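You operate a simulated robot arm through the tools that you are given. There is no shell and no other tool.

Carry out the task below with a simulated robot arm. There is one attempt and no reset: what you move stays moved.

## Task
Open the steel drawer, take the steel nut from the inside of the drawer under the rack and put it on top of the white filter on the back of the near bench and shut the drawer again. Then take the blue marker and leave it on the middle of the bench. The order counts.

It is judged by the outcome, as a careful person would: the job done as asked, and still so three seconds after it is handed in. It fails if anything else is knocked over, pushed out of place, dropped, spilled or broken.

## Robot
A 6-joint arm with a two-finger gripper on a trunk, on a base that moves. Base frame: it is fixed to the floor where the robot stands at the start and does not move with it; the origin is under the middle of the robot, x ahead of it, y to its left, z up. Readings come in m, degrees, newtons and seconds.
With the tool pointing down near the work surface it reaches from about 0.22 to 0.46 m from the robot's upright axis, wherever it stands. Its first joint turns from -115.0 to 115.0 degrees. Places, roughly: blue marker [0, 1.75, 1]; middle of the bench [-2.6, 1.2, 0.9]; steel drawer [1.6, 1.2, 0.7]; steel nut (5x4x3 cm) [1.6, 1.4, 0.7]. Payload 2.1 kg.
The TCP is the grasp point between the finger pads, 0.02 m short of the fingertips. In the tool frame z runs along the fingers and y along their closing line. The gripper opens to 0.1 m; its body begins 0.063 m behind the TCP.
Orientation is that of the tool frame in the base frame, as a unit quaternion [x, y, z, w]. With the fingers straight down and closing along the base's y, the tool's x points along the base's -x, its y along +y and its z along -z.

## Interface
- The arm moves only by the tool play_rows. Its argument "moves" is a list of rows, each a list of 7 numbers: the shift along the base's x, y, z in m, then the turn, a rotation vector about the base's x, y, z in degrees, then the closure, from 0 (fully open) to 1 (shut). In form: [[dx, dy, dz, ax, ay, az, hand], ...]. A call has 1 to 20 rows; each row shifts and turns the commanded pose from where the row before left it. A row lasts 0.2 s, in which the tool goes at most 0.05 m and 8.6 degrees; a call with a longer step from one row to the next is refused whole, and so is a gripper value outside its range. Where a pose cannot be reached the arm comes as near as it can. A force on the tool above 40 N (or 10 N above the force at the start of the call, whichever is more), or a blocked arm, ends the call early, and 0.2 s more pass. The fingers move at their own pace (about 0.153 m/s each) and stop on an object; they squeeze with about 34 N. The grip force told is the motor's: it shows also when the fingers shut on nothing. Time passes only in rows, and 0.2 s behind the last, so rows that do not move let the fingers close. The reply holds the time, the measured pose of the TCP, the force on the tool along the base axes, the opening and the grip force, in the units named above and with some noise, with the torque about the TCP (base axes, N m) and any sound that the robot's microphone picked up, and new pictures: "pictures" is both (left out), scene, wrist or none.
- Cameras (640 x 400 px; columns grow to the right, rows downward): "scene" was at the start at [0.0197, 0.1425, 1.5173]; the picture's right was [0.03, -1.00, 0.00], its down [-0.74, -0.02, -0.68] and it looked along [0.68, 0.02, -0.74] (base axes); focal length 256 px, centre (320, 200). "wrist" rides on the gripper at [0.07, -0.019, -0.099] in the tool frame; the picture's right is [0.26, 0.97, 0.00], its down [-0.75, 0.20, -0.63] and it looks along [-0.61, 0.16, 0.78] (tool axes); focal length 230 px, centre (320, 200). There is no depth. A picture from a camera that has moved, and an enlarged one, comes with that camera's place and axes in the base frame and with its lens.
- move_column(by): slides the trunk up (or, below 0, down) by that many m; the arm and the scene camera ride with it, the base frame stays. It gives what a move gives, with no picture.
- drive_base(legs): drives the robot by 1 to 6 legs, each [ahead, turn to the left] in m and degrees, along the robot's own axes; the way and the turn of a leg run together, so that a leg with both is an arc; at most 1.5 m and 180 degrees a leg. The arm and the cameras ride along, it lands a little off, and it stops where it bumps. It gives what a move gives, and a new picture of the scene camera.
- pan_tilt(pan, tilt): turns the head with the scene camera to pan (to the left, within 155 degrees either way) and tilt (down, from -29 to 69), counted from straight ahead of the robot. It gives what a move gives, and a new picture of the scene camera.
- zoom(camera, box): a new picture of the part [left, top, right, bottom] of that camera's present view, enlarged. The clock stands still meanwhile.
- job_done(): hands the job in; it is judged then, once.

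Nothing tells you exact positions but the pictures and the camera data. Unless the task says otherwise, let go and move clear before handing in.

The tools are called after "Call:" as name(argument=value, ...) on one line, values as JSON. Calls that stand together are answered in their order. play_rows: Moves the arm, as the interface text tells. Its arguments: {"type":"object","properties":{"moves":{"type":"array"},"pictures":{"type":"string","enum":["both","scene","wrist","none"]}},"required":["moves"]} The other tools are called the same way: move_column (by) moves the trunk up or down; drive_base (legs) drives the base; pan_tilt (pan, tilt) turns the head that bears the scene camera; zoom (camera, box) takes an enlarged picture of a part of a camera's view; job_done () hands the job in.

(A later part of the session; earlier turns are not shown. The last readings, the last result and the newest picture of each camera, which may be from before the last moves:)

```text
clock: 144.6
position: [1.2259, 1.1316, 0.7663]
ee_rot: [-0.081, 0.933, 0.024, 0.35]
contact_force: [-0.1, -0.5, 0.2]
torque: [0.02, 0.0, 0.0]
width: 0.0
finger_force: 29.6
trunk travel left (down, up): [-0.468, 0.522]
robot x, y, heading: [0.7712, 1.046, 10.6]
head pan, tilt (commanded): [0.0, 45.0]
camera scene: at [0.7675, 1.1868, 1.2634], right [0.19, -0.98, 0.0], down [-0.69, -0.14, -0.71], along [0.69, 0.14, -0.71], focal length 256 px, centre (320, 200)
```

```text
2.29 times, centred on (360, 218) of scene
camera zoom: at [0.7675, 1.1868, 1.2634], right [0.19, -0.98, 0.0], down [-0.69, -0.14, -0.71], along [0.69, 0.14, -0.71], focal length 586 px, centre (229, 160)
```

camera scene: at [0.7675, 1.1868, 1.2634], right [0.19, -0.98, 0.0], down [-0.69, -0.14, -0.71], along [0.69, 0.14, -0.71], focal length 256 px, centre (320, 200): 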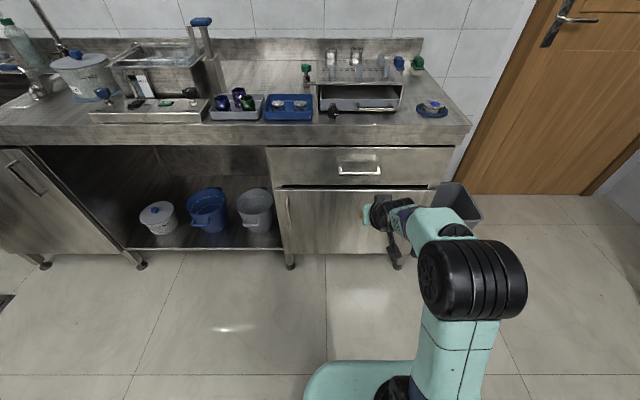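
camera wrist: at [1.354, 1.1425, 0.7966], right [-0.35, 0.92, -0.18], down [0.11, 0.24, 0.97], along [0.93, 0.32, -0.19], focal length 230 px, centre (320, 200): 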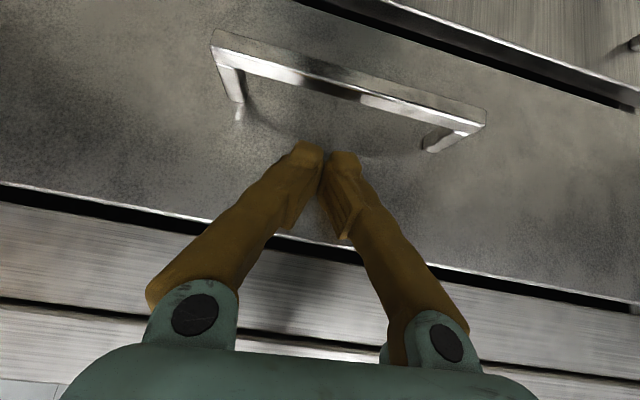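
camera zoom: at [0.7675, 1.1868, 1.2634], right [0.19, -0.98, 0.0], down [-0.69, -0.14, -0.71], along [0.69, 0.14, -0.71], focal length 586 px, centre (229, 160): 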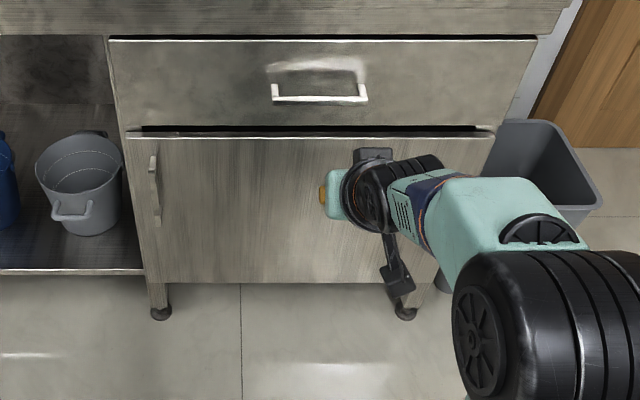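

The drawer is shut flush (handle back at its original place). Now for the marker: it lies at about (-0.13, 1.69) near the far side of the black bench, so I'll raise the arm, point it down and drive around to the far side.

Call:
move_column(by=0.4)

Call:
play_rows(moves=[[0, 0, 0, -1.27, 8.12, 0, 1], [0, 0, 0, -1.27, 8.12, 0, 0.5], [0, 0, 0, -1.27, 8.12, 0, 0], [0, 0, 0, -1.27, 8.12, 0, 0], [0, 0, 0, -1.27, 8.12, 0, 0], [0, 0, 0, 0, 0, 0, 0]], pictures="none")

Call:
pan_tilt(pan=80, tilt=35)

```text
clock: 148.5
position: [1.2262, 1.1332, 1.1658]
ee_rot: [-0.082, 0.933, 0.025, 0.35]
contact_force: [-0.8, -0.4, -0.7]
torque: [0.03, 0.02, 0.0]
width: 0.0
finger_force: 29.6
trunk travel left (down, up): [-0.868, 0.122]
robot x, y, heading: [0.7778, 1.0478, 11.1]
head pan, tilt (commanded): [0.0, 45.0]
```

```text
clock: 149.9
position: [1.219, 1.132, 1.1648]
ee_rot: [-0.087, 0.996, 0.0, 0.0]
contact_force: [-0.3, -0.9, 0.3]
torque: [0.01, 0.01, 0.0]
width: 0.1001
finger_force: 0.1
out of reach, approached as far as the arm can: row 5
trunk travel left (down, up): [-0.868, 0.122]
robot x, y, heading: [0.7711, 1.0469, 10.9]
head pan, tilt (commanded): [0.0, 45.0]
```

```text
clock: 151.4
position: [1.2194, 1.1321, 1.1647]
ee_rot: [-0.086, 0.996, 0.0, -0.001]
contact_force: [-0.2, 0.1, -0.4]
torque: [-0.03, -0.04, 0.0]
width: 0.1002
finger_force: 0.0
trunk travel left (down, up): [-0.868, 0.122]
robot x, y, heading: [0.7748, 1.0452, 10.9]
head pan, tilt (commanded): [80.0, 35.0]
camera scene: at [0.687, 1.2595, 1.6781], right [1.0, 0.02, 0.0], down [0.01, -0.57, -0.82], along [-0.01, 0.82, -0.57], focal length 256 px, centre (320, 200)
```

scene: 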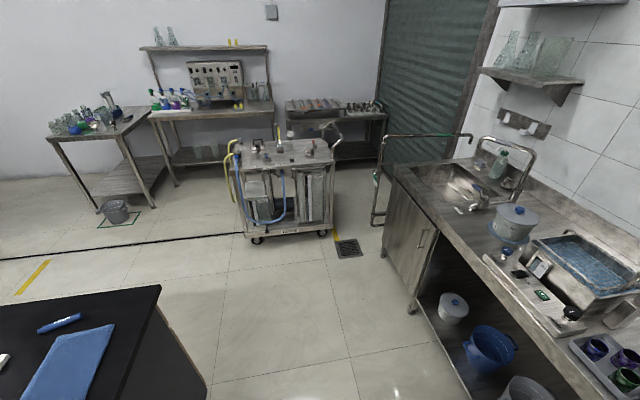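

The floor around the bench end is free (cart beyond y ≈ 3). I drive around to the far side and turn to face the marker.

Call:
drive_base(legs=[[0, 89.4], [0.97, 0], [0, 60.4], [0.897, 0], [0, 119.9]])

Call:
pan_tilt(pan=0, tilt=45)

```text
clock: 172.3
position: [-0.1768, 1.8346, 1.1626]
ee_rot: [0.637, 0.771, 0.0, 0.0]
contact_force: [-0.4, 0.7, -0.4]
torque: [0.02, -0.02, -0.02]
width: 0.1001
finger_force: 0.0
trunk travel left (down, up): [-0.868, 0.122]
robot x, y, heading: [-0.2722, 2.2796, -77.9]
head pan, tilt (commanded): [80.0, 35.0]
camera scene: at [-0.0573, 2.37, 1.6781], right [0.04, -1.0, 0.0], down [-0.57, -0.02, -0.82], along [0.82, 0.03, -0.57], focal length 256 px, centre (320, 200)
```

scene: 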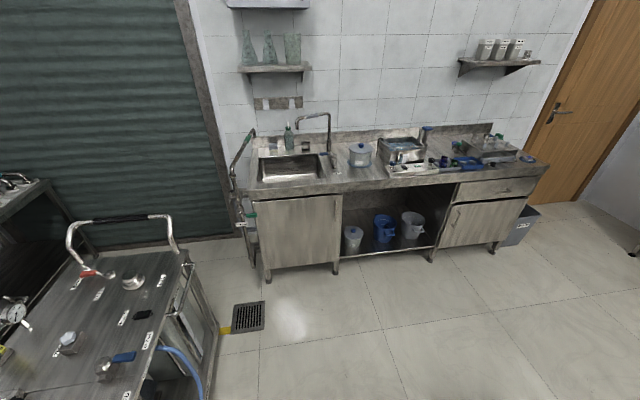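

```text
clock: 173.8
position: [-0.1755, 1.8351, 1.1635]
ee_rot: [0.636, 0.772, 0.0, 0.0]
contact_force: [-0.8, -0.3, -0.3]
torque: [0.0, 0.01, -0.03]
width: 0.0999
finger_force: 0.2
trunk travel left (down, up): [-0.868, 0.122]
robot x, y, heading: [-0.271, 2.2833, -77.9]
head pan, tilt (commanded): [0.0, 45.0]
camera scene: at [-0.1282, 2.2875, 1.6633], right [-0.98, -0.21, 0.0], down [-0.15, 0.69, -0.71], along [0.15, -0.69, -0.71], focal length 256 px, centre (320, 200)
```

scene: 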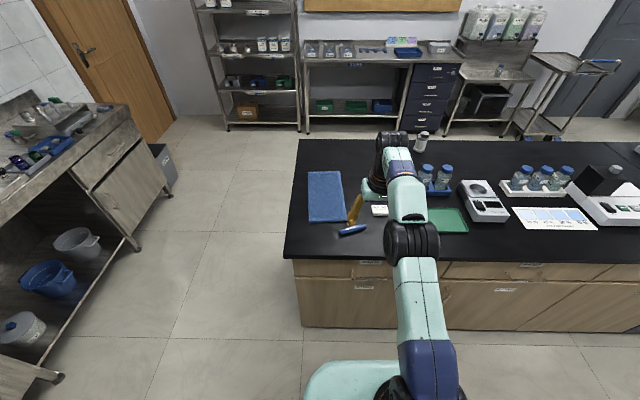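

I'm on the far side (the bench's front with wooden drawers); the blue marker lies at the near edge left of the arm. I zoom to measure it and to confirm the nut still sits on the filter.

Call:
zoom(camera="scene", box=[300, 190, 412, 260])

Call:
zoom(camera="scene", box=[390, 115, 454, 155])

```text
5.71 times, centred on (356, 225) of scene
camera zoom: at [-0.1282, 2.2875, 1.6633], right [-0.98, -0.21, 0.0], down [-0.15, 0.69, -0.71], along [0.15, -0.69, -0.71], focal length 1465 px, centre (114, 57)
```

zoom: 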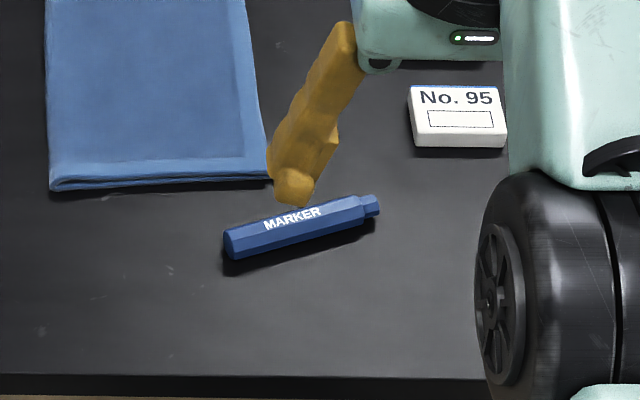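

```text
10.00 times, centred on (422, 135) of scene
camera zoom: at [-0.1282, 2.2875, 1.6633], right [-0.98, -0.21, 0.0], down [-0.15, 0.69, -0.71], along [0.15, -0.69, -0.71], focal length 2564 px, centre (-700, 850)
```

zoom: 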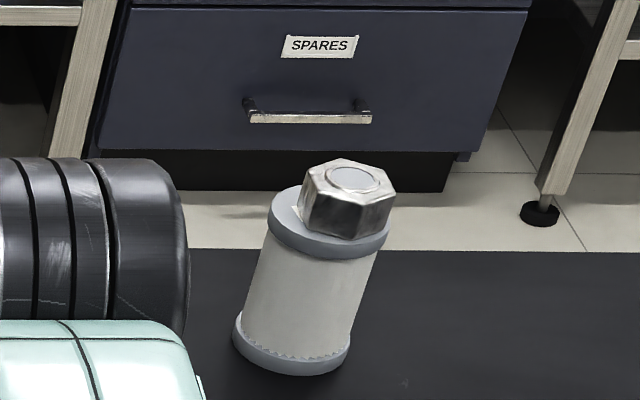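

The nut is still standing on the filter. The marker's center is around (-0.125, 1.673) lying at ~30°, so I drive 0.235 m closer and rotate the gripper by -71° to close across it.

Call:
drive_base(legs=[[0.235, 0]])

Call:
play_rows(moves=[[0, 0.008, 0, 0, 0, -7.87, 0], [0, 0.008, 0, 0, 0, -7.87, 0], [0, 0.008, 0, 0, 0, -7.87, 0], [0, 0.008, 0, 0, 0, -7.87, 0], [0, 0.008, 0, 0, 0, -7.87, 0], [0, 0.008, 0, 0, 0, -7.87, 0], [0, 0.008, 0, 0, 0, -7.87, 0], [0, 0.008, 0, 0, 0, -7.87, 0], [0, 0, 0, 0, 0, -7.87, 0], [0, 0, 0, 0, 0, 0, 0]])

```text
clock: 175.6
position: [-0.1319, 1.6071, 1.1655]
ee_rot: [0.639, 0.77, -0.001, 0.001]
contact_force: [-0.3, 0.3, 0.2]
torque: [0.02, 0.04, -0.01]
width: 0.0998
finger_force: 0.0
trunk travel left (down, up): [-0.868, 0.122]
robot x, y, heading: [-0.2244, 2.0524, -78.1]
head pan, tilt (commanded): [0.0, 45.0]
camera scene: at [-0.0808, 2.0598, 1.6634], right [-0.98, -0.2, 0.0], down [-0.14, 0.69, -0.71], along [0.14, -0.69, -0.71], focal length 256 px, centre (320, 200)
```

scene: 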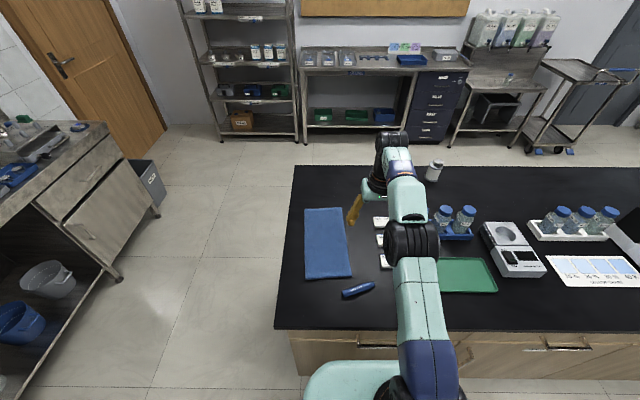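

```text
clock: 177.8
position: [-0.1317, 1.6706, 1.1635]
ee_rot: [0.966, 0.257, 0.0, 0.0]
contact_force: [0.2, -0.1, 0.4]
torque: [0.0, 0.01, 0.01]
width: 0.1003
finger_force: 0.1
trunk travel left (down, up): [-0.868, 0.122]
robot x, y, heading: [-0.2219, 2.0499, -78.5]
head pan, tilt (commanded): [0.0, 45.0]
camera scene: at [-0.0803, 2.0579, 1.6633], right [-0.98, -0.2, 0.0], down [-0.14, 0.69, -0.71], along [0.14, -0.69, -0.71], focal length 256 px, centre (320, 200)
camera wrist: at [-0.0787, 1.7214, 1.2618], right [0.7, -0.71, 0.0], down [-0.55, -0.55, 0.63], along [-0.45, -0.44, -0.78], focal length 230 px, centre (320, 200)
```

scene: 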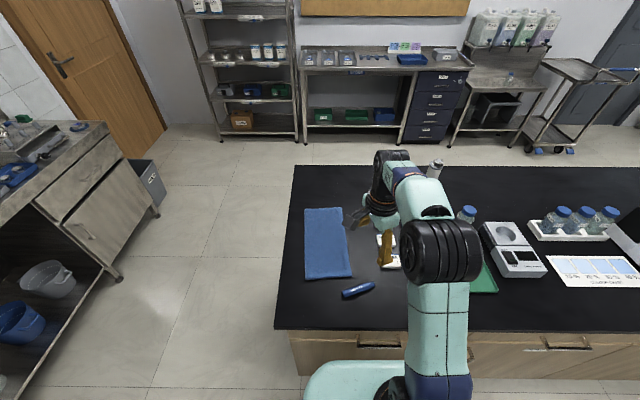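
wrist: 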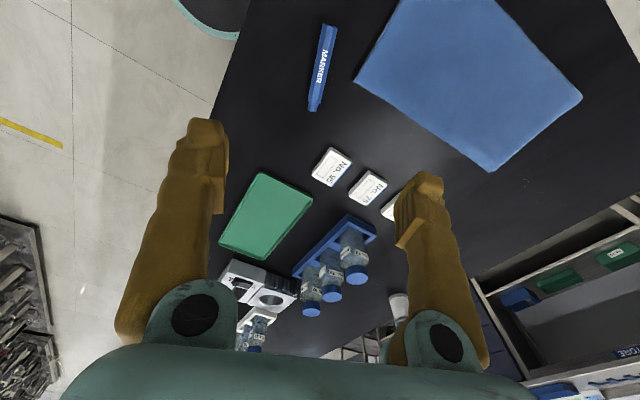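

The marker center measures ~(-0.120, 1.677) with the blue towel's corner ~5 cm to its far side. I'll grip it ~2 cm toward its cap end with the fingers only 5 cm open, so the towel stays untouched; first lower to check.

Call:
play_rows(moves=[[-0.0053, -0.0036, 0, 0, 0, 0, 0.5], [0, 0, 0, 0, 0, 0, 0.5]], pictures="none")

Call:
move_column(by=-0.19)

Call:
play_rows(moves=[[0, 0, 0, 0, 0, 0, 0.5]])

Call:
zoom(camera="wrist", box=[200, 40, 440, 190])

Call:
zoom(camera="scene", box=[300, 200, 460, 300])

```text
clock: 178.4
position: [-0.1365, 1.6668, 1.1647]
ee_rot: [0.966, 0.257, -0.001, -0.001]
contact_force: [0.4, 0.2, 0.2]
torque: [0.03, 0.0, 0.0]
width: 0.05
finger_force: 0.1
trunk travel left (down, up): [-0.868, 0.122]
robot x, y, heading: [-0.2224, 2.0484, -78.2]
head pan, tilt (commanded): [0.0, 45.0]
```

```text
clock: 180.4
position: [-0.1369, 1.6671, 0.9734]
ee_rot: [0.967, 0.256, 0.001, 0.0]
contact_force: [0.7, -0.9, -0.4]
torque: [-0.01, 0.0, 0.02]
width: 0.0499
finger_force: 0.1
trunk travel left (down, up): [-0.678, 0.312]
robot x, y, heading: [-0.2229, 2.054, -78.3]
head pan, tilt (commanded): [0.0, 45.0]
```

```text
clock: 180.8
position: [-0.136, 1.6669, 0.9734]
ee_rot: [0.967, 0.256, 0.0, 0.0]
contact_force: [-0.2, 0.4, -0.5]
torque: [-0.01, 0.01, 0.0]
width: 0.0502
finger_force: 0.0
trunk travel left (down, up): [-0.678, 0.312]
robot x, y, heading: [-0.2221, 2.052, -78.3]
head pan, tilt (commanded): [0.0, 45.0]
camera scene: at [-0.0803, 2.0578, 1.4734], right [-0.98, -0.2, 0.0], down [-0.14, 0.69, -0.71], along [0.14, -0.69, -0.71], focal length 256 px, centre (320, 200)
camera wrist: at [-0.0845, 1.7178, 1.072], right [0.7, -0.71, 0.0], down [-0.55, -0.55, 0.63], along [-0.45, -0.44, -0.78], focal length 230 px, centre (320, 200)
```

scene: 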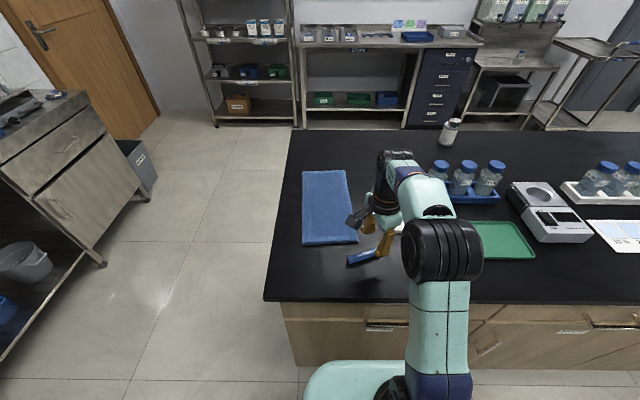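
wrist: 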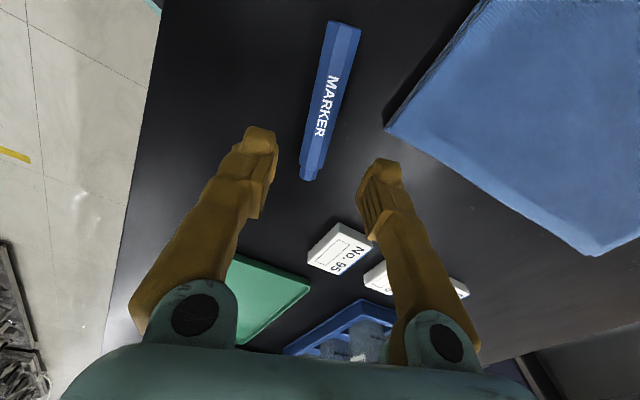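

```text
2.67 times, centred on (320, 115) of wrist
camera zoom: at [-0.0845, 1.7178, 1.072], right [0.7, -0.71, 0.0], down [-0.55, -0.55, 0.63], along [-0.45, -0.44, -0.78], focal length 614 px, centre (320, 427)
```

zoom: 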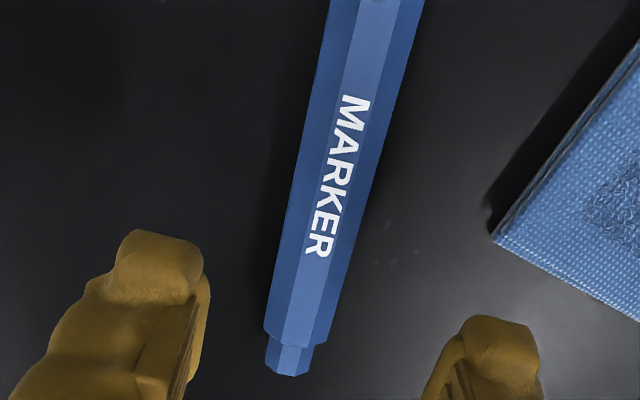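

```text
4.00 times, centred on (380, 250) of scene
camera zoom: at [-0.0803, 2.0578, 1.4734], right [-0.98, -0.2, 0.0], down [-0.14, 0.69, -0.71], along [0.14, -0.69, -0.71], focal length 1026 px, centre (80, 0)
```

zoom: 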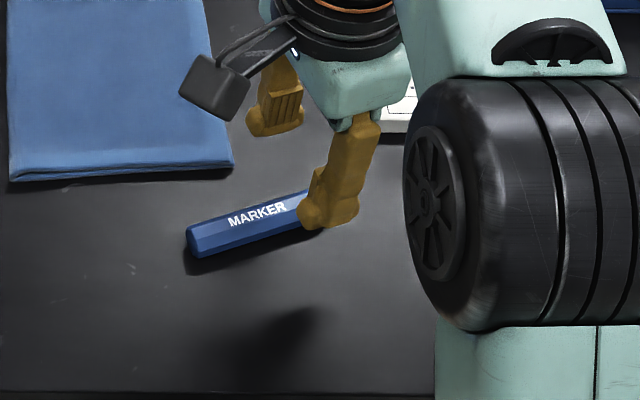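

The gripper is aligned across the marker and clear of the towel corner. I narrow the opening to 4 cm and descend to just above the bench.

Call:
play_rows(moves=[[0, 0, -0.01, 0, 0, 1, 0.6], [0, 0, -0.015, 0, 0, 1, 0.6], [0, 0, -0.015, 0, 0, 0, 0.6], [0, 0, -0.01, 0, 0, 0, 0.6], [0, 0, 0, 0, 0, 0, 0.6]])

Call:
zoom(camera="wrist", box=[200, 40, 440, 190])

Call:
zoom(camera="scene", box=[320, 220, 432, 290])

```text
clock: 182.1
position: [-0.1347, 1.6662, 0.9226]
ee_rot: [0.962, 0.274, 0.0, -0.001]
contact_force: [-0.4, 0.0, 0.6]
torque: [-0.04, 0.02, -0.01]
width: 0.0403
finger_force: 0.1
trunk travel left (down, up): [-0.678, 0.312]
robot x, y, heading: [-0.2212, 2.0507, -78.4]
head pan, tilt (commanded): [0.0, 45.0]
camera scene: at [-0.0803, 2.0579, 1.4733], right [-0.98, -0.2, 0.0], down [-0.14, 0.69, -0.71], along [0.14, -0.69, -0.71], focal length 256 px, centre (320, 200)
camera wrist: at [-0.0855, 1.7194, 1.0217], right [0.73, -0.69, 0.0], down [-0.53, -0.57, 0.63], along [-0.43, -0.46, -0.78], focal length 230 px, centre (320, 200)
```

scene: 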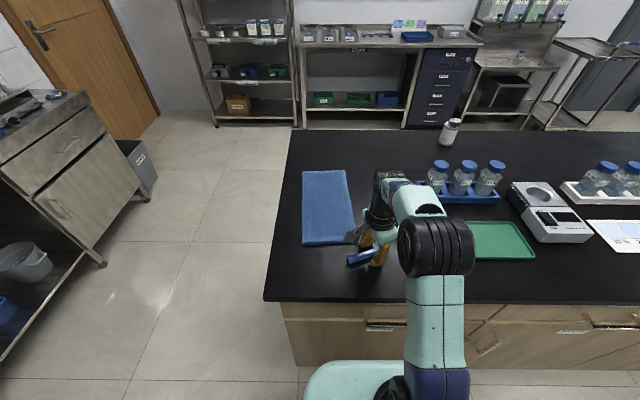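
wrist: 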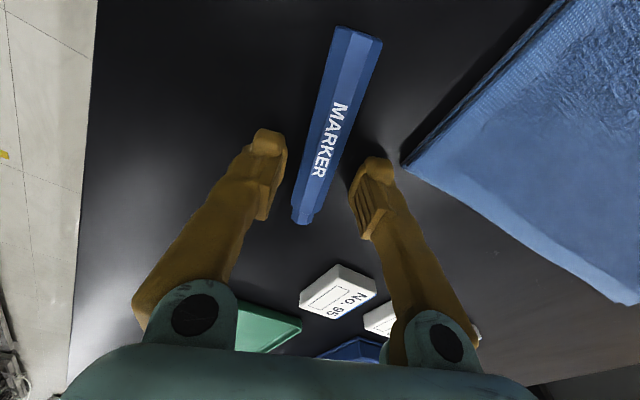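

```text
2.67 times, centred on (320, 115) of wrist
camera zoom: at [-0.0855, 1.7194, 1.0217], right [0.73, -0.69, 0.0], down [-0.53, -0.57, 0.63], along [-0.43, -0.46, -0.78], focal length 614 px, centre (320, 427)
```

zoom: 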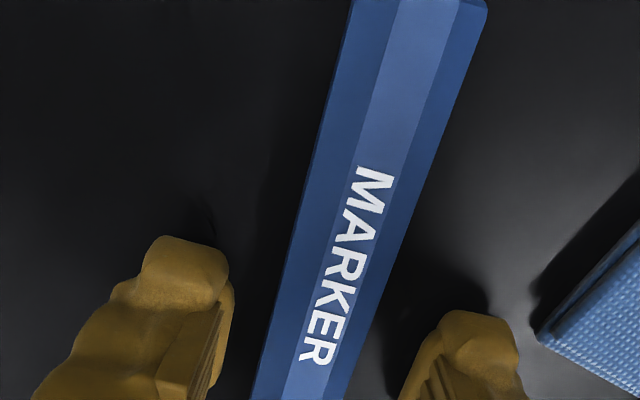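

```text
5.71 times, centred on (376, 255) of scene
camera zoom: at [-0.0803, 2.0579, 1.4733], right [-0.98, -0.2, 0.0], down [-0.14, 0.69, -0.71], along [0.14, -0.69, -0.71], focal length 1465 px, centre (0, -114)
```

zoom: 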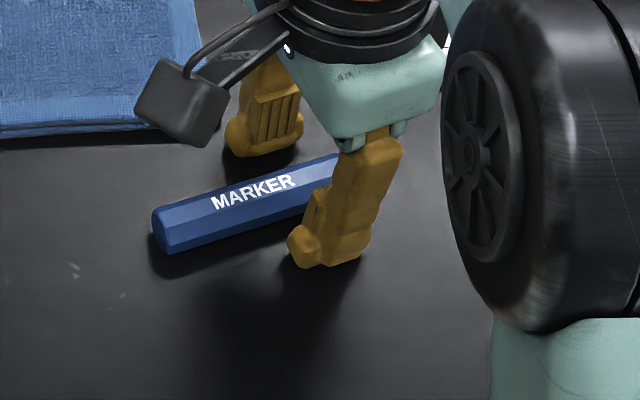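

The fingers straddle the marker near the bench surface. I lower 3 mm more and close.

Call:
play_rows(moves=[[0, 0, -0.003, 0, 0, 0, 0.6], [0, 0, 0, 0, 0, 0, 0.7], [0, 0, 0, 0, 0, 0, 0.85], [0, 0, 0, 0, 0, 0, 1], [0, 0, 0, 0, 0, 0, 1]])

Call:
zoom(camera="scene", box=[320, 220, 432, 290])

```text
clock: 183.2
position: [-0.1372, 1.666, 0.9198]
ee_rot: [0.962, 0.274, 0.0, 0.001]
contact_force: [-0.3, 0.2, 0.1]
torque: [-0.01, -0.02, -0.01]
width: 0.0171
finger_force: 34.0
trunk travel left (down, up): [-0.678, 0.312]
robot x, y, heading: [-0.2214, 2.0529, -78.3]
head pan, tilt (commanded): [0.0, 45.0]
camera scene: at [-0.0803, 2.0578, 1.4733], right [-0.98, -0.2, 0.0], down [-0.14, 0.69, -0.71], along [0.14, -0.69, -0.71], focal length 256 px, centre (320, 200)
camera wrist: at [-0.0858, 1.7191, 1.0188], right [0.73, -0.69, 0.0], down [-0.53, -0.57, 0.63], along [-0.43, -0.46, -0.78], focal length 230 px, centre (320, 200)
```

scene: 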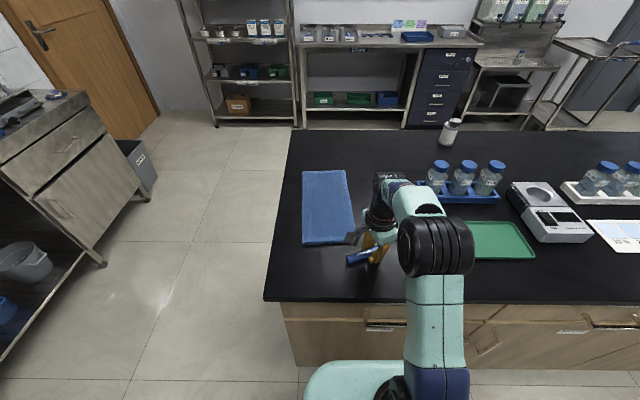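
wrist: 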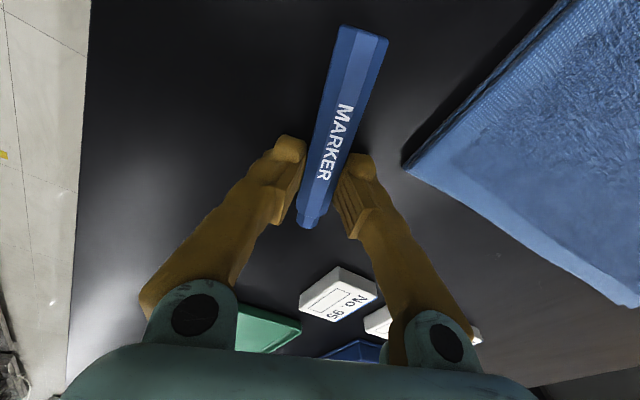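

```text
5.71 times, centred on (376, 255) of scene
camera zoom: at [-0.0803, 2.0578, 1.4733], right [-0.98, -0.2, 0.0], down [-0.14, 0.69, -0.71], along [0.14, -0.69, -0.71], focal length 1465 px, centre (0, -114)
```

zoom: 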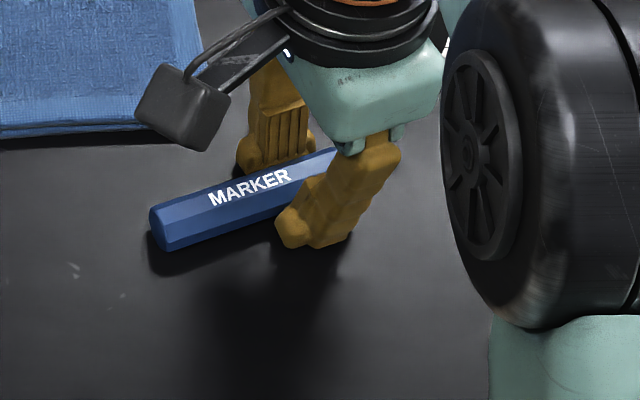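

The marker is gripped (17 mm, 34 N). I lift it straight up and raise the trunk for the drive to the middle of the bench.

Call:
play_rows(moves=[[0, 0, 0.01, 0, 0, 0, 1], [0, 0, 0.02, 0, 0, 0, 1], [0, 0, 0.03, 0, 0, 0, 1], [0, 0, 0.03, 0, 0, 0, 1], [0, 0, 0.03, 0, 0, 0, 1], [0, 0, 0, 0, 0, 0, 1]], pictures="wrist")

Call:
move_column(by=0.3)

Call:
pan_tilt(pan=-60, tilt=30)

Call:
pan_tilt(pan=-110, tilt=30)

```text
clock: 184.7
position: [-0.1348, 1.6657, 1.0398]
ee_rot: [0.962, 0.274, 0.0, 0.0]
contact_force: [-0.6, 0.2, -0.1]
torque: [0.01, -0.03, 0.03]
width: 0.0176
finger_force: 34.1
trunk travel left (down, up): [-0.678, 0.312]
robot x, y, heading: [-0.2201, 2.0525, -78.4]
head pan, tilt (commanded): [0.0, 45.0]
camera wrist: at [-0.0848, 1.7191, 1.1386], right [0.73, -0.69, 0.0], down [-0.53, -0.57, 0.63], along [-0.43, -0.46, -0.78], focal length 230 px, centre (320, 200)
```

wrist: 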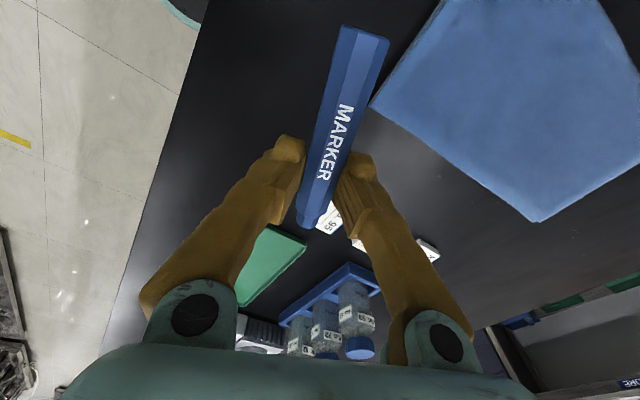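

```text
clock: 187.7
position: [-0.1346, 1.6664, 1.3401]
ee_rot: [0.962, 0.274, 0.001, 0.0]
contact_force: [0.6, 0.0, -0.7]
torque: [0.02, 0.02, -0.05]
width: 0.0175
finger_force: 34.2
trunk travel left (down, up): [-0.978, 0.012]
robot x, y, heading: [-0.2247, 2.0513, -78.5]
head pan, tilt (commanded): [0.0, 45.0]
```

```text
clock: 188.9
position: [-0.1353, 1.666, 1.3404]
ee_rot: [0.962, 0.274, 0.0, 0.0]
contact_force: [-0.1, 0.1, 0.2]
torque: [-0.01, -0.03, 0.0]
width: 0.0174
finger_force: 34.6
trunk travel left (down, up): [-0.978, 0.012]
robot x, y, heading: [-0.2198, 2.0535, -78.4]
head pan, tilt (commanded): [-60.0, 30.0]
camera scene: at [-0.1642, 2.0771, 1.7959], right [-0.67, 0.75, 0.0], down [0.37, 0.33, -0.87], along [-0.65, -0.58, -0.5], focal length 256 px, centre (320, 200)
```

scene: 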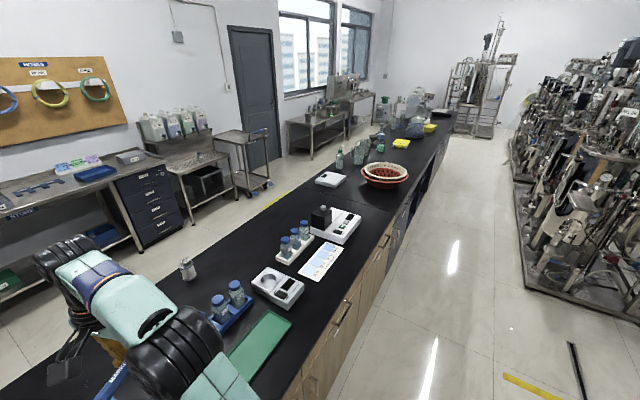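

```text
clock: 190.1
position: [-0.1349, 1.6657, 1.3384]
ee_rot: [0.962, 0.274, 0.0, 0.0]
contact_force: [0.7, 0.4, -1.1]
torque: [0.01, 0.01, -0.02]
width: 0.0176
finger_force: 34.0
trunk travel left (down, up): [-0.978, 0.012]
robot x, y, heading: [-0.2196, 2.0543, -78.1]
head pan, tilt (commanded): [-110.0, 30.0]
camera scene: at [-0.1862, 2.1503, 1.796], right [0.14, 0.99, 0.0], down [0.49, -0.07, -0.87], along [-0.86, 0.12, -0.5], focal length 256 px, centre (320, 200)
```

scene: 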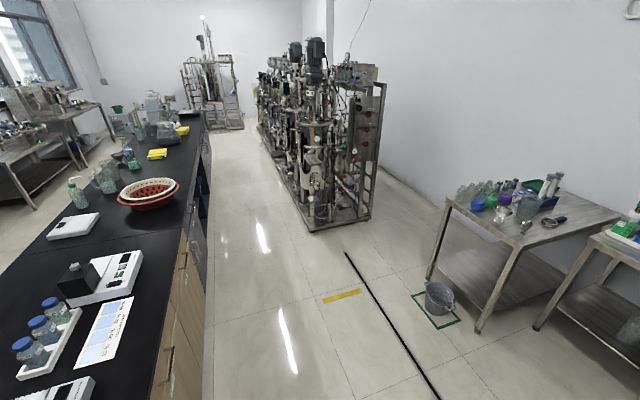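

The far-side aisle along the bench is clear. I zoom in on the middle part of the bench to find the free spot.

Call:
pan_tilt(pan=-85, tilt=22)

Call:
zoom(camera="scene", box=[120, 110, 360, 260])

Call:
zoom(camera="scene", box=[230, 120, 358, 200])

```text
clock: 191.0
position: [-0.1353, 1.6656, 1.3392]
ee_rot: [0.962, 0.275, 0.001, 0.0]
contact_force: [0.5, -0.7, 0.9]
torque: [0.01, -0.01, 0.01]
width: 0.0174
finger_force: 34.0
trunk travel left (down, up): [-0.978, 0.012]
robot x, y, heading: [-0.2226, 2.0507, -78.4]
head pan, tilt (commanded): [-85.0, 22.0]
camera scene: at [-0.1856, 2.111, 1.8088], right [-0.29, 0.96, 0.0], down [0.36, 0.11, -0.93], along [-0.89, -0.27, -0.37], focal length 256 px, centre (320, 200)
```

scene: 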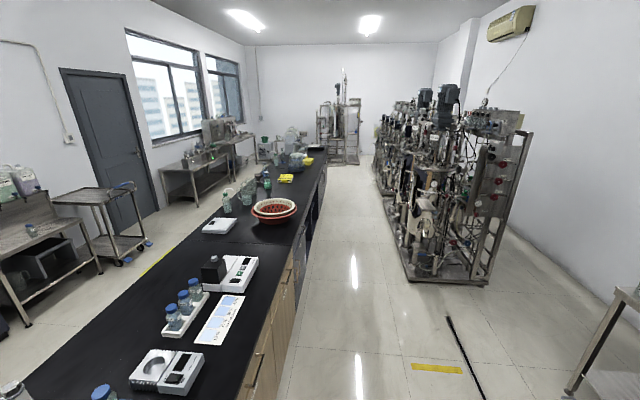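

```text
2.67 times, centred on (240, 185) of scene
camera zoom: at [-0.1856, 2.111, 1.8088], right [-0.29, 0.96, 0.0], down [0.36, 0.11, -0.93], along [-0.89, -0.27, -0.37], focal length 684 px, centre (533, 240)
```

zoom: 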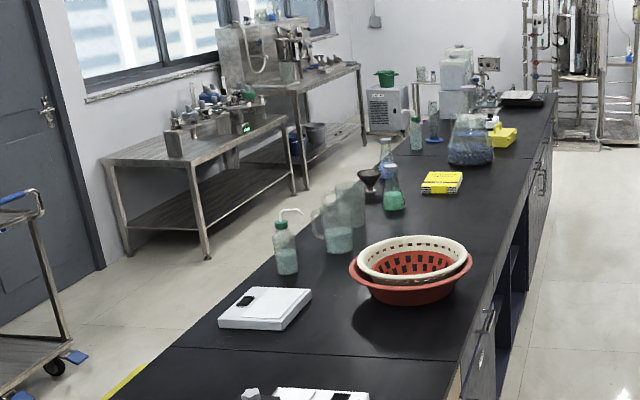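

```text
5.00 times, centred on (294, 160) of scene
camera zoom: at [-0.1856, 2.111, 1.8088], right [-0.29, 0.96, 0.0], down [0.36, 0.11, -0.93], along [-0.89, -0.27, -0.37], focal length 1282 px, centre (450, 400)
```

zoom: 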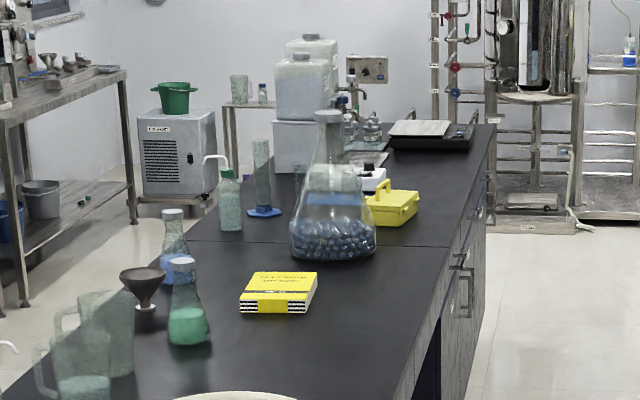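

The free area in the bench's middle lies between the red basket and the yellow pack, around (-2.58, 1.15). I back out 0.22 m, turn along the aisle and drive about 2.5 m down the lane midway between bench and skid.

Call:
pan_tilt(pan=0, tilt=35)

Call:
drive_base(legs=[[-0.22, 0], [0, -91.1], [1.25, 0]])

```text
clock: 192.6
position: [-0.1356, 1.6658, 1.3387]
ee_rot: [0.962, 0.274, 0.0, 0.0]
contact_force: [0.5, 0.8, -0.4]
torque: [0.01, 0.01, 0.0]
width: 0.0173
finger_force: 34.3
trunk travel left (down, up): [-0.978, 0.012]
robot x, y, heading: [-0.2201, 2.0535, -78.4]
head pan, tilt (commanded): [0.0, 35.0]
camera scene: at [-0.079, 2.0512, 1.7882], right [-0.98, -0.2, 0.0], down [-0.12, 0.56, -0.82], along [0.17, -0.8, -0.57], focal length 256 px, centre (320, 200)
```

scene: 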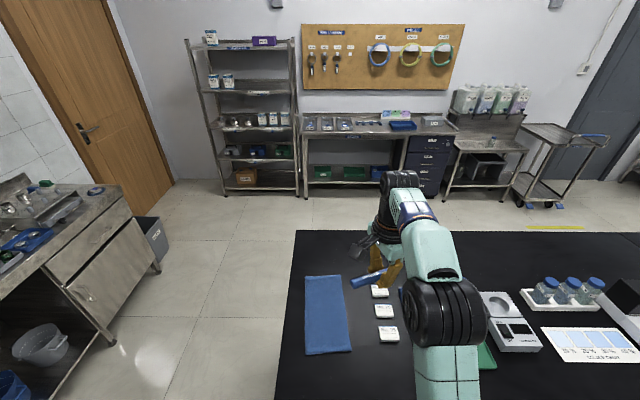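

```text
clock: 204.1
position: [-1.8895, 1.9664, 1.3402]
ee_rot: [0.867, -0.498, -0.001, 0.0]
contact_force: [-0.5, 0.2, -1.0]
torque: [-0.03, -0.01, 0.02]
width: 0.0174
finger_force: 34.2
trunk travel left (down, up): [-0.978, 0.012]
robot x, y, heading: [-1.504, 2.0423, -169.5]
head pan, tilt (commanded): [0.0, 35.0]
camera scene: at [-1.5048, 1.8997, 1.7882], right [-0.18, 0.98, 0.0], down [0.56, 0.1, -0.82], along [-0.81, -0.14, -0.57], focal length 256 px, centre (320, 200)
```

scene: 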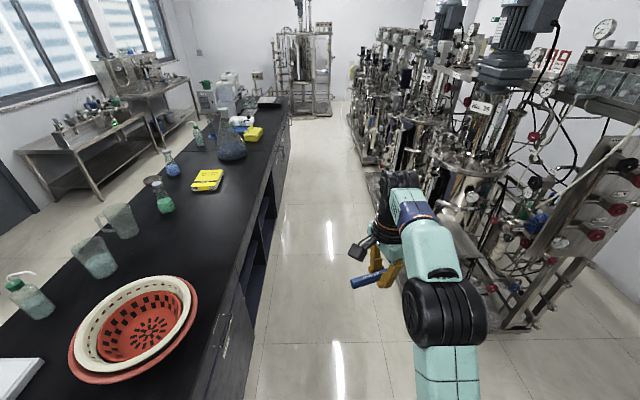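

The marker is still held and the lane is clear. I drive the remaining 1.22 m and turn left to face the bench's middle.

Call:
drive_base(legs=[[1.22, 0], [0, 90]])

Call:
pan_tilt(pan=0, tilt=50)

```text
clock: 214.0
position: [-2.5967, 1.4362, 1.3397]
ee_rot: [0.962, 0.272, 0.0, 0.0]
contact_force: [-0.5, -0.6, -0.5]
torque: [-0.02, -0.03, -0.02]
width: 0.0174
finger_force: 33.6
trunk travel left (down, up): [-0.978, 0.012]
robot x, y, heading: [-2.6808, 1.8192, -78.3]
head pan, tilt (commanded): [0.0, 35.0]
camera scene: at [-2.5382, 1.821, 1.7882], right [-0.98, -0.2, 0.0], down [-0.11, 0.56, -0.82], along [0.16, -0.8, -0.57], focal length 256 px, centre (320, 200)
```

scene: 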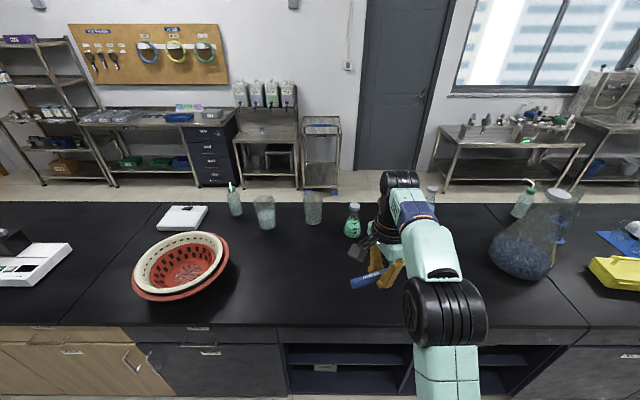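

```text
clock: 214.8
position: [-2.5958, 1.4371, 1.3395]
ee_rot: [0.963, 0.271, -0.001, 0.0]
contact_force: [0.8, -0.8, -0.1]
torque: [0.01, -0.01, -0.05]
width: 0.0176
finger_force: 34.0
trunk travel left (down, up): [-0.978, 0.012]
robot x, y, heading: [-2.6791, 1.8194, -78.6]
head pan, tilt (commanded): [0.0, 50.0]
camera scene: at [-2.5402, 1.832, 1.7665], right [-0.98, -0.2, 0.0], down [-0.15, 0.75, -0.64], along [0.13, -0.63, -0.77], focal length 256 px, centre (320, 200)
```

scene: 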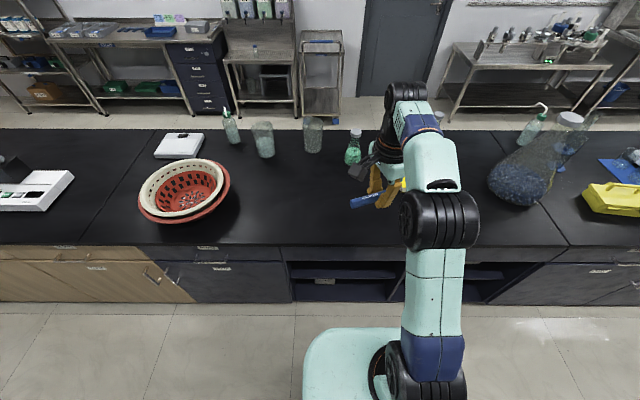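

The middle section of the bench (between the seams at x ≈ -1.5 and -3.4) is in front of me with free space at its center. I move diagonally closer so I stand square to the bench, ~0.25 m from its edge, centred on the free spot.

Call:
drive_base(legs=[[0, 22.2], [0.28, 0], [0, -23]])

Call:
zoom(camera="scene", box=[120, 120, 520, 370])

```text
clock: 219.1
position: [-2.4468, 1.2068, 1.3407]
ee_rot: [0.964, 0.265, 0.0, 0.0]
contact_force: [-0.3, 0.5, -0.7]
torque: [0.0, 0.01, 0.01]
width: 0.0175
finger_force: 34.4
trunk travel left (down, up): [-0.978, 0.012]
robot x, y, heading: [-2.5273, 1.5926, -79.4]
head pan, tilt (commanded): [0.0, 50.0]
camera scene: at [-2.3853, 1.6012, 1.7664], right [-0.98, -0.18, 0.0], down [-0.14, 0.75, -0.64], along [0.12, -0.63, -0.77], focal length 256 px, centre (320, 200)
```

scene: 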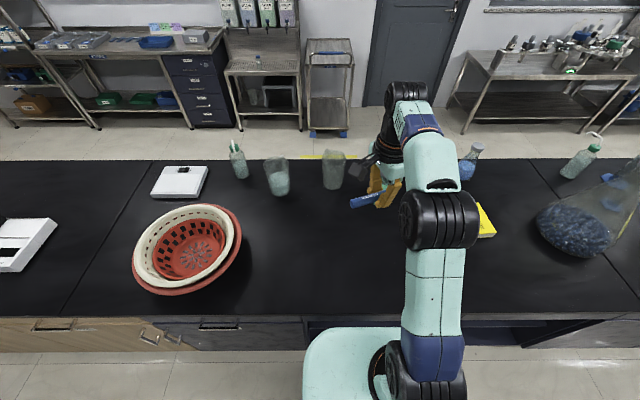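

```text
1.60 times, centred on (320, 245) of scene
camera zoom: at [-2.3853, 1.6012, 1.7664], right [-0.98, -0.18, 0.0], down [-0.14, 0.75, -0.64], along [0.12, -0.63, -0.77], focal length 410 px, centre (320, 128)
```

zoom: 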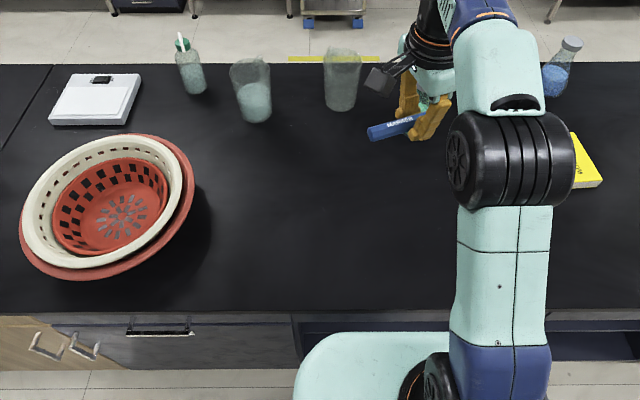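

I'm 0.26 m from the bench edge with free space ahead. I lower the trunk, then extend the arm to about 0.455 m reach so the marker lands well inside the bench's middle.

Call:
move_column(by=-0.33)

Call:
play_rows(moves=[[0.0037, -0.0197, 0, 0, 0, 0, 1], [0.0037, -0.0197, 0, 0, 0, 0, 1], [0.0037, -0.0197, 0, 0, 0, 0, 1], [0.0028, -0.0147, 0, 0, 0, 0, 1], [0, 0, 0, 0, 0, 0, 1]])

```text
clock: 222.4
position: [-2.4466, 1.2055, 1.0108]
ee_rot: [0.964, 0.265, 0.0, 0.001]
contact_force: [-0.3, -0.4, -0.2]
torque: [0.01, -0.01, -0.02]
width: 0.0176
finger_force: 33.9
trunk travel left (down, up): [-0.648, 0.342]
robot x, y, heading: [-2.527, 1.5945, -79.3]
head pan, tilt (commanded): [0.0, 50.0]
```

```text
clock: 223.6
position: [-2.4409, 1.1647, 0.9896]
ee_rot: [0.964, 0.264, 0.0, 0.001]
contact_force: [0.2, 0.0, 0.2]
torque: [0.0, 0.03, -0.01]
width: 0.0174
finger_force: 33.7
out of reach, approached as far as the arm can: row 2, 3, 4
trunk travel left (down, up): [-0.648, 0.342]
robot x, y, heading: [-2.5251, 1.5911, -79.2]
head pan, tilt (commanded): [0.0, 50.0]
camera scene: at [-2.3858, 1.6006, 1.4364], right [-0.98, -0.18, 0.0], down [-0.14, 0.75, -0.64], along [0.12, -0.63, -0.77], focal length 256 px, centre (320, 200)
camera wrist: at [-2.3897, 1.2168, 1.0888], right [0.72, -0.7, 0.0], down [-0.54, -0.56, 0.63], along [-0.44, -0.45, -0.78], focal length 230 px, centre (320, 200)
```

scene: 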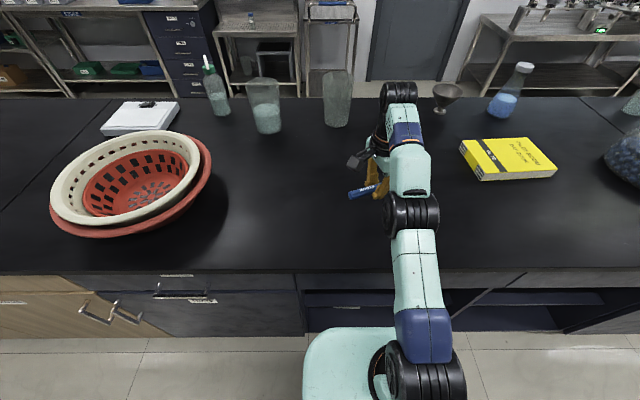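
wrist: 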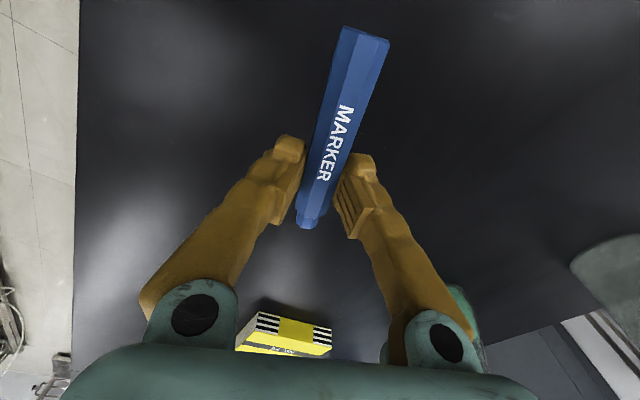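

The arm is at its reach limit at this height; working lower relative to the shoulder gives more reach. I raise the trunk a bit and let the arm go down instead.

Call:
move_column(by=0.12)

Call:
play_rows(moves=[[0, 0, -0.02, 0, 0, 0, 1], [0, 0, -0.03, 0, 0, 0, 1], [0, 0, -0.03, 0, 0, 0, 1], [0, 0, -0.02, 0, 0, 0, 1], [0, 0, 0, 0, 0, 0, 1]])

```text
clock: 225.1
position: [-2.4407, 1.1647, 1.1115]
ee_rot: [0.964, 0.264, -0.001, -0.001]
contact_force: [-0.1, -0.6, -0.8]
torque: [0.01, 0.01, -0.01]
width: 0.0174
finger_force: 33.2
trunk travel left (down, up): [-0.768, 0.222]
robot x, y, heading: [-2.5271, 1.5926, -79.3]
head pan, tilt (commanded): [0.0, 50.0]
```

```text
clock: 226.3
position: [-2.4413, 1.1648, 1.0107]
ee_rot: [0.964, 0.265, 0.0, 0.0]
contact_force: [-0.9, -0.3, -0.3]
torque: [-0.02, 0.01, -0.04]
width: 0.0175
finger_force: 34.4
trunk travel left (down, up): [-0.768, 0.222]
robot x, y, heading: [-2.5258, 1.5936, -78.9]
head pan, tilt (commanded): [0.0, 50.0]
camera scene: at [-2.3856, 1.6001, 1.5564], right [-0.98, -0.18, 0.0], down [-0.14, 0.75, -0.64], along [0.12, -0.63, -0.77], focal length 256 px, centre (320, 200)
camera wrist: at [-2.3903, 1.2169, 1.1083], right [0.72, -0.7, 0.0], down [-0.54, -0.56, 0.63], along [-0.44, -0.45, -0.78], focal length 230 px, centre (320, 200)
```

scene: 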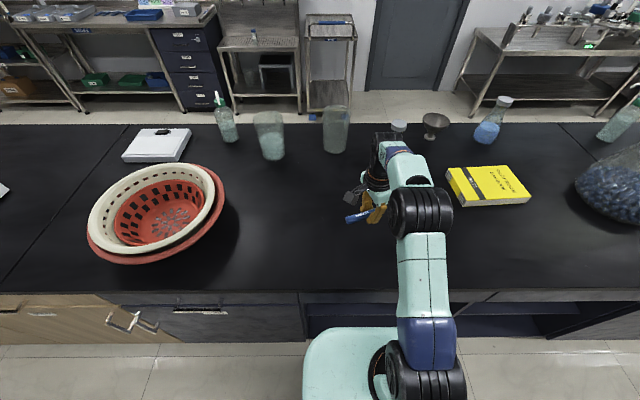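
wrist: 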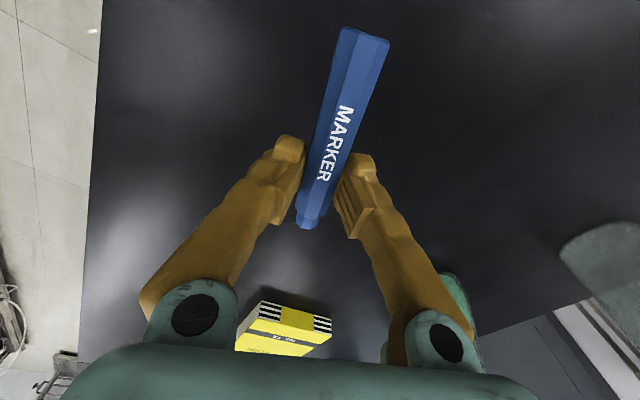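

I now extend a bit further while lowering toward the surface.

Call:
play_rows(moves=[[0, 0, -0.02, 0, 0, 0, 1], [0.0028, -0.0147, -0.01, 0, 0, 0, 1], [0.0028, -0.0147, -0.01, 0, 0, 0, 1], [0.0018, -0.0098, -0.01, 0, 0, 0, 1], [0, 0, 0, 0, 0, 0, 1]])

Call:
zoom(camera="scene", box=[300, 120, 500, 245])

```text
clock: 227.5
position: [-2.4337, 1.1245, 0.9605]
ee_rot: [0.964, 0.265, -0.001, 0.0]
contact_force: [0.5, 0.5, -0.7]
torque: [-0.01, 0.0, 0.02]
width: 0.0175
finger_force: 33.4
trunk travel left (down, up): [-0.768, 0.222]
robot x, y, heading: [-2.5273, 1.5924, -79.4]
head pan, tilt (commanded): [0.0, 50.0]
camera scene: at [-2.3857, 1.6004, 1.5564], right [-0.98, -0.18, 0.0], down [-0.14, 0.75, -0.64], along [0.12, -0.63, -0.77], focal length 256 px, centre (320, 200)
camera wrist: at [-2.3823, 1.177, 1.0583], right [0.72, -0.7, 0.0], down [-0.54, -0.56, 0.63], along [-0.44, -0.45, -0.78], focal length 230 px, centre (320, 200)
```

scene: 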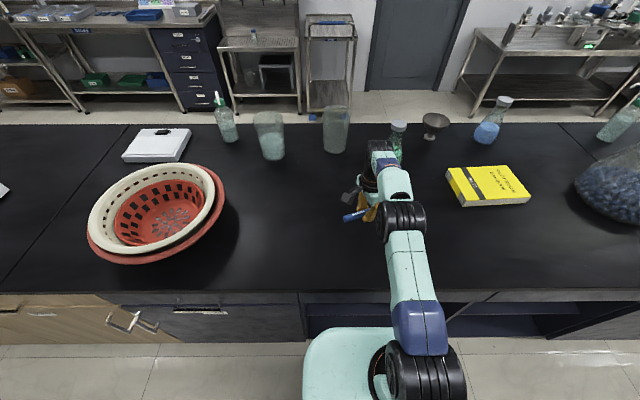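
wrist: 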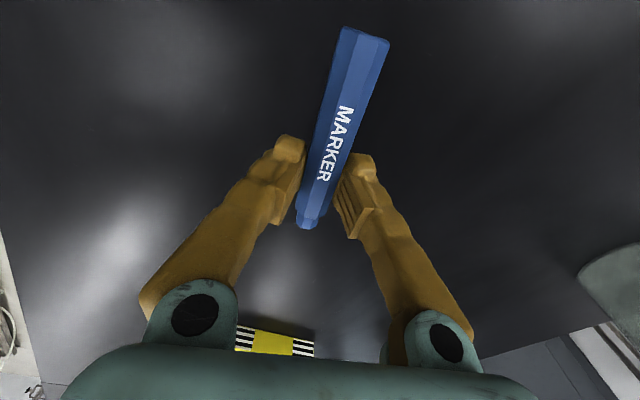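

```text
3.20 times, centred on (400, 182) of scene
camera zoom: at [-2.3857, 1.6004, 1.5564], right [-0.98, -0.18, 0.0], down [-0.14, 0.75, -0.64], along [0.12, -0.63, -0.77], focal length 821 px, centre (64, 256)
```

zoom: 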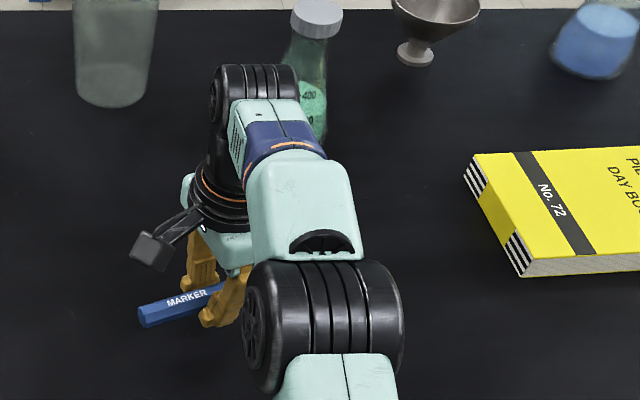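

The arm reaches 0.477 m here without complaint. I extend a bit further toward the center and lower closer to the bench.

Call:
play_rows(moves=[[0.0028, -0.0147, -0.008, 0, 0, 0, 1], [0.0028, -0.0147, -0.008, 0, 0, 0, 1], [0, 0, 0, 0, 0, 0, 1]])

```text
clock: 228.3
position: [-2.4315, 1.1191, 0.9509]
ee_rot: [0.964, 0.266, 0.0, -0.001]
contact_force: [0.5, 0.7, -0.3]
torque: [-0.03, 0.02, -0.01]
width: 0.0173
finger_force: 33.4
out of reach, approached as far as the arm can: row 1, 2
trunk travel left (down, up): [-0.768, 0.222]
robot x, y, heading: [-2.5255, 1.5911, -79.2]
head pan, tilt (commanded): [0.0, 50.0]
camera scene: at [-2.3856, 1.5998, 1.5564], right [-0.98, -0.18, 0.0], down [-0.14, 0.75, -0.64], along [0.12, -0.63, -0.77], focal length 256 px, centre (320, 200)
camera wrist: at [-2.3806, 1.1706, 1.0499], right [0.72, -0.7, 0.0], down [-0.54, -0.56, 0.63], along [-0.44, -0.45, -0.78], focal length 230 px, centre (320, 200)
```

scene: 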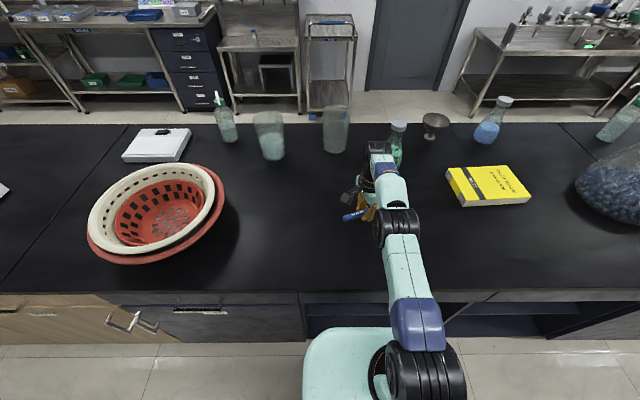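
wrist: 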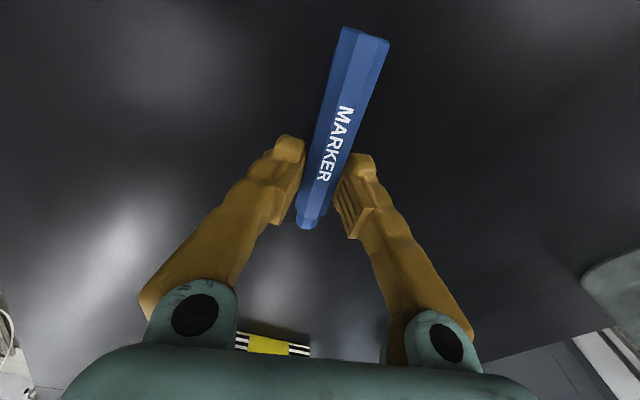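

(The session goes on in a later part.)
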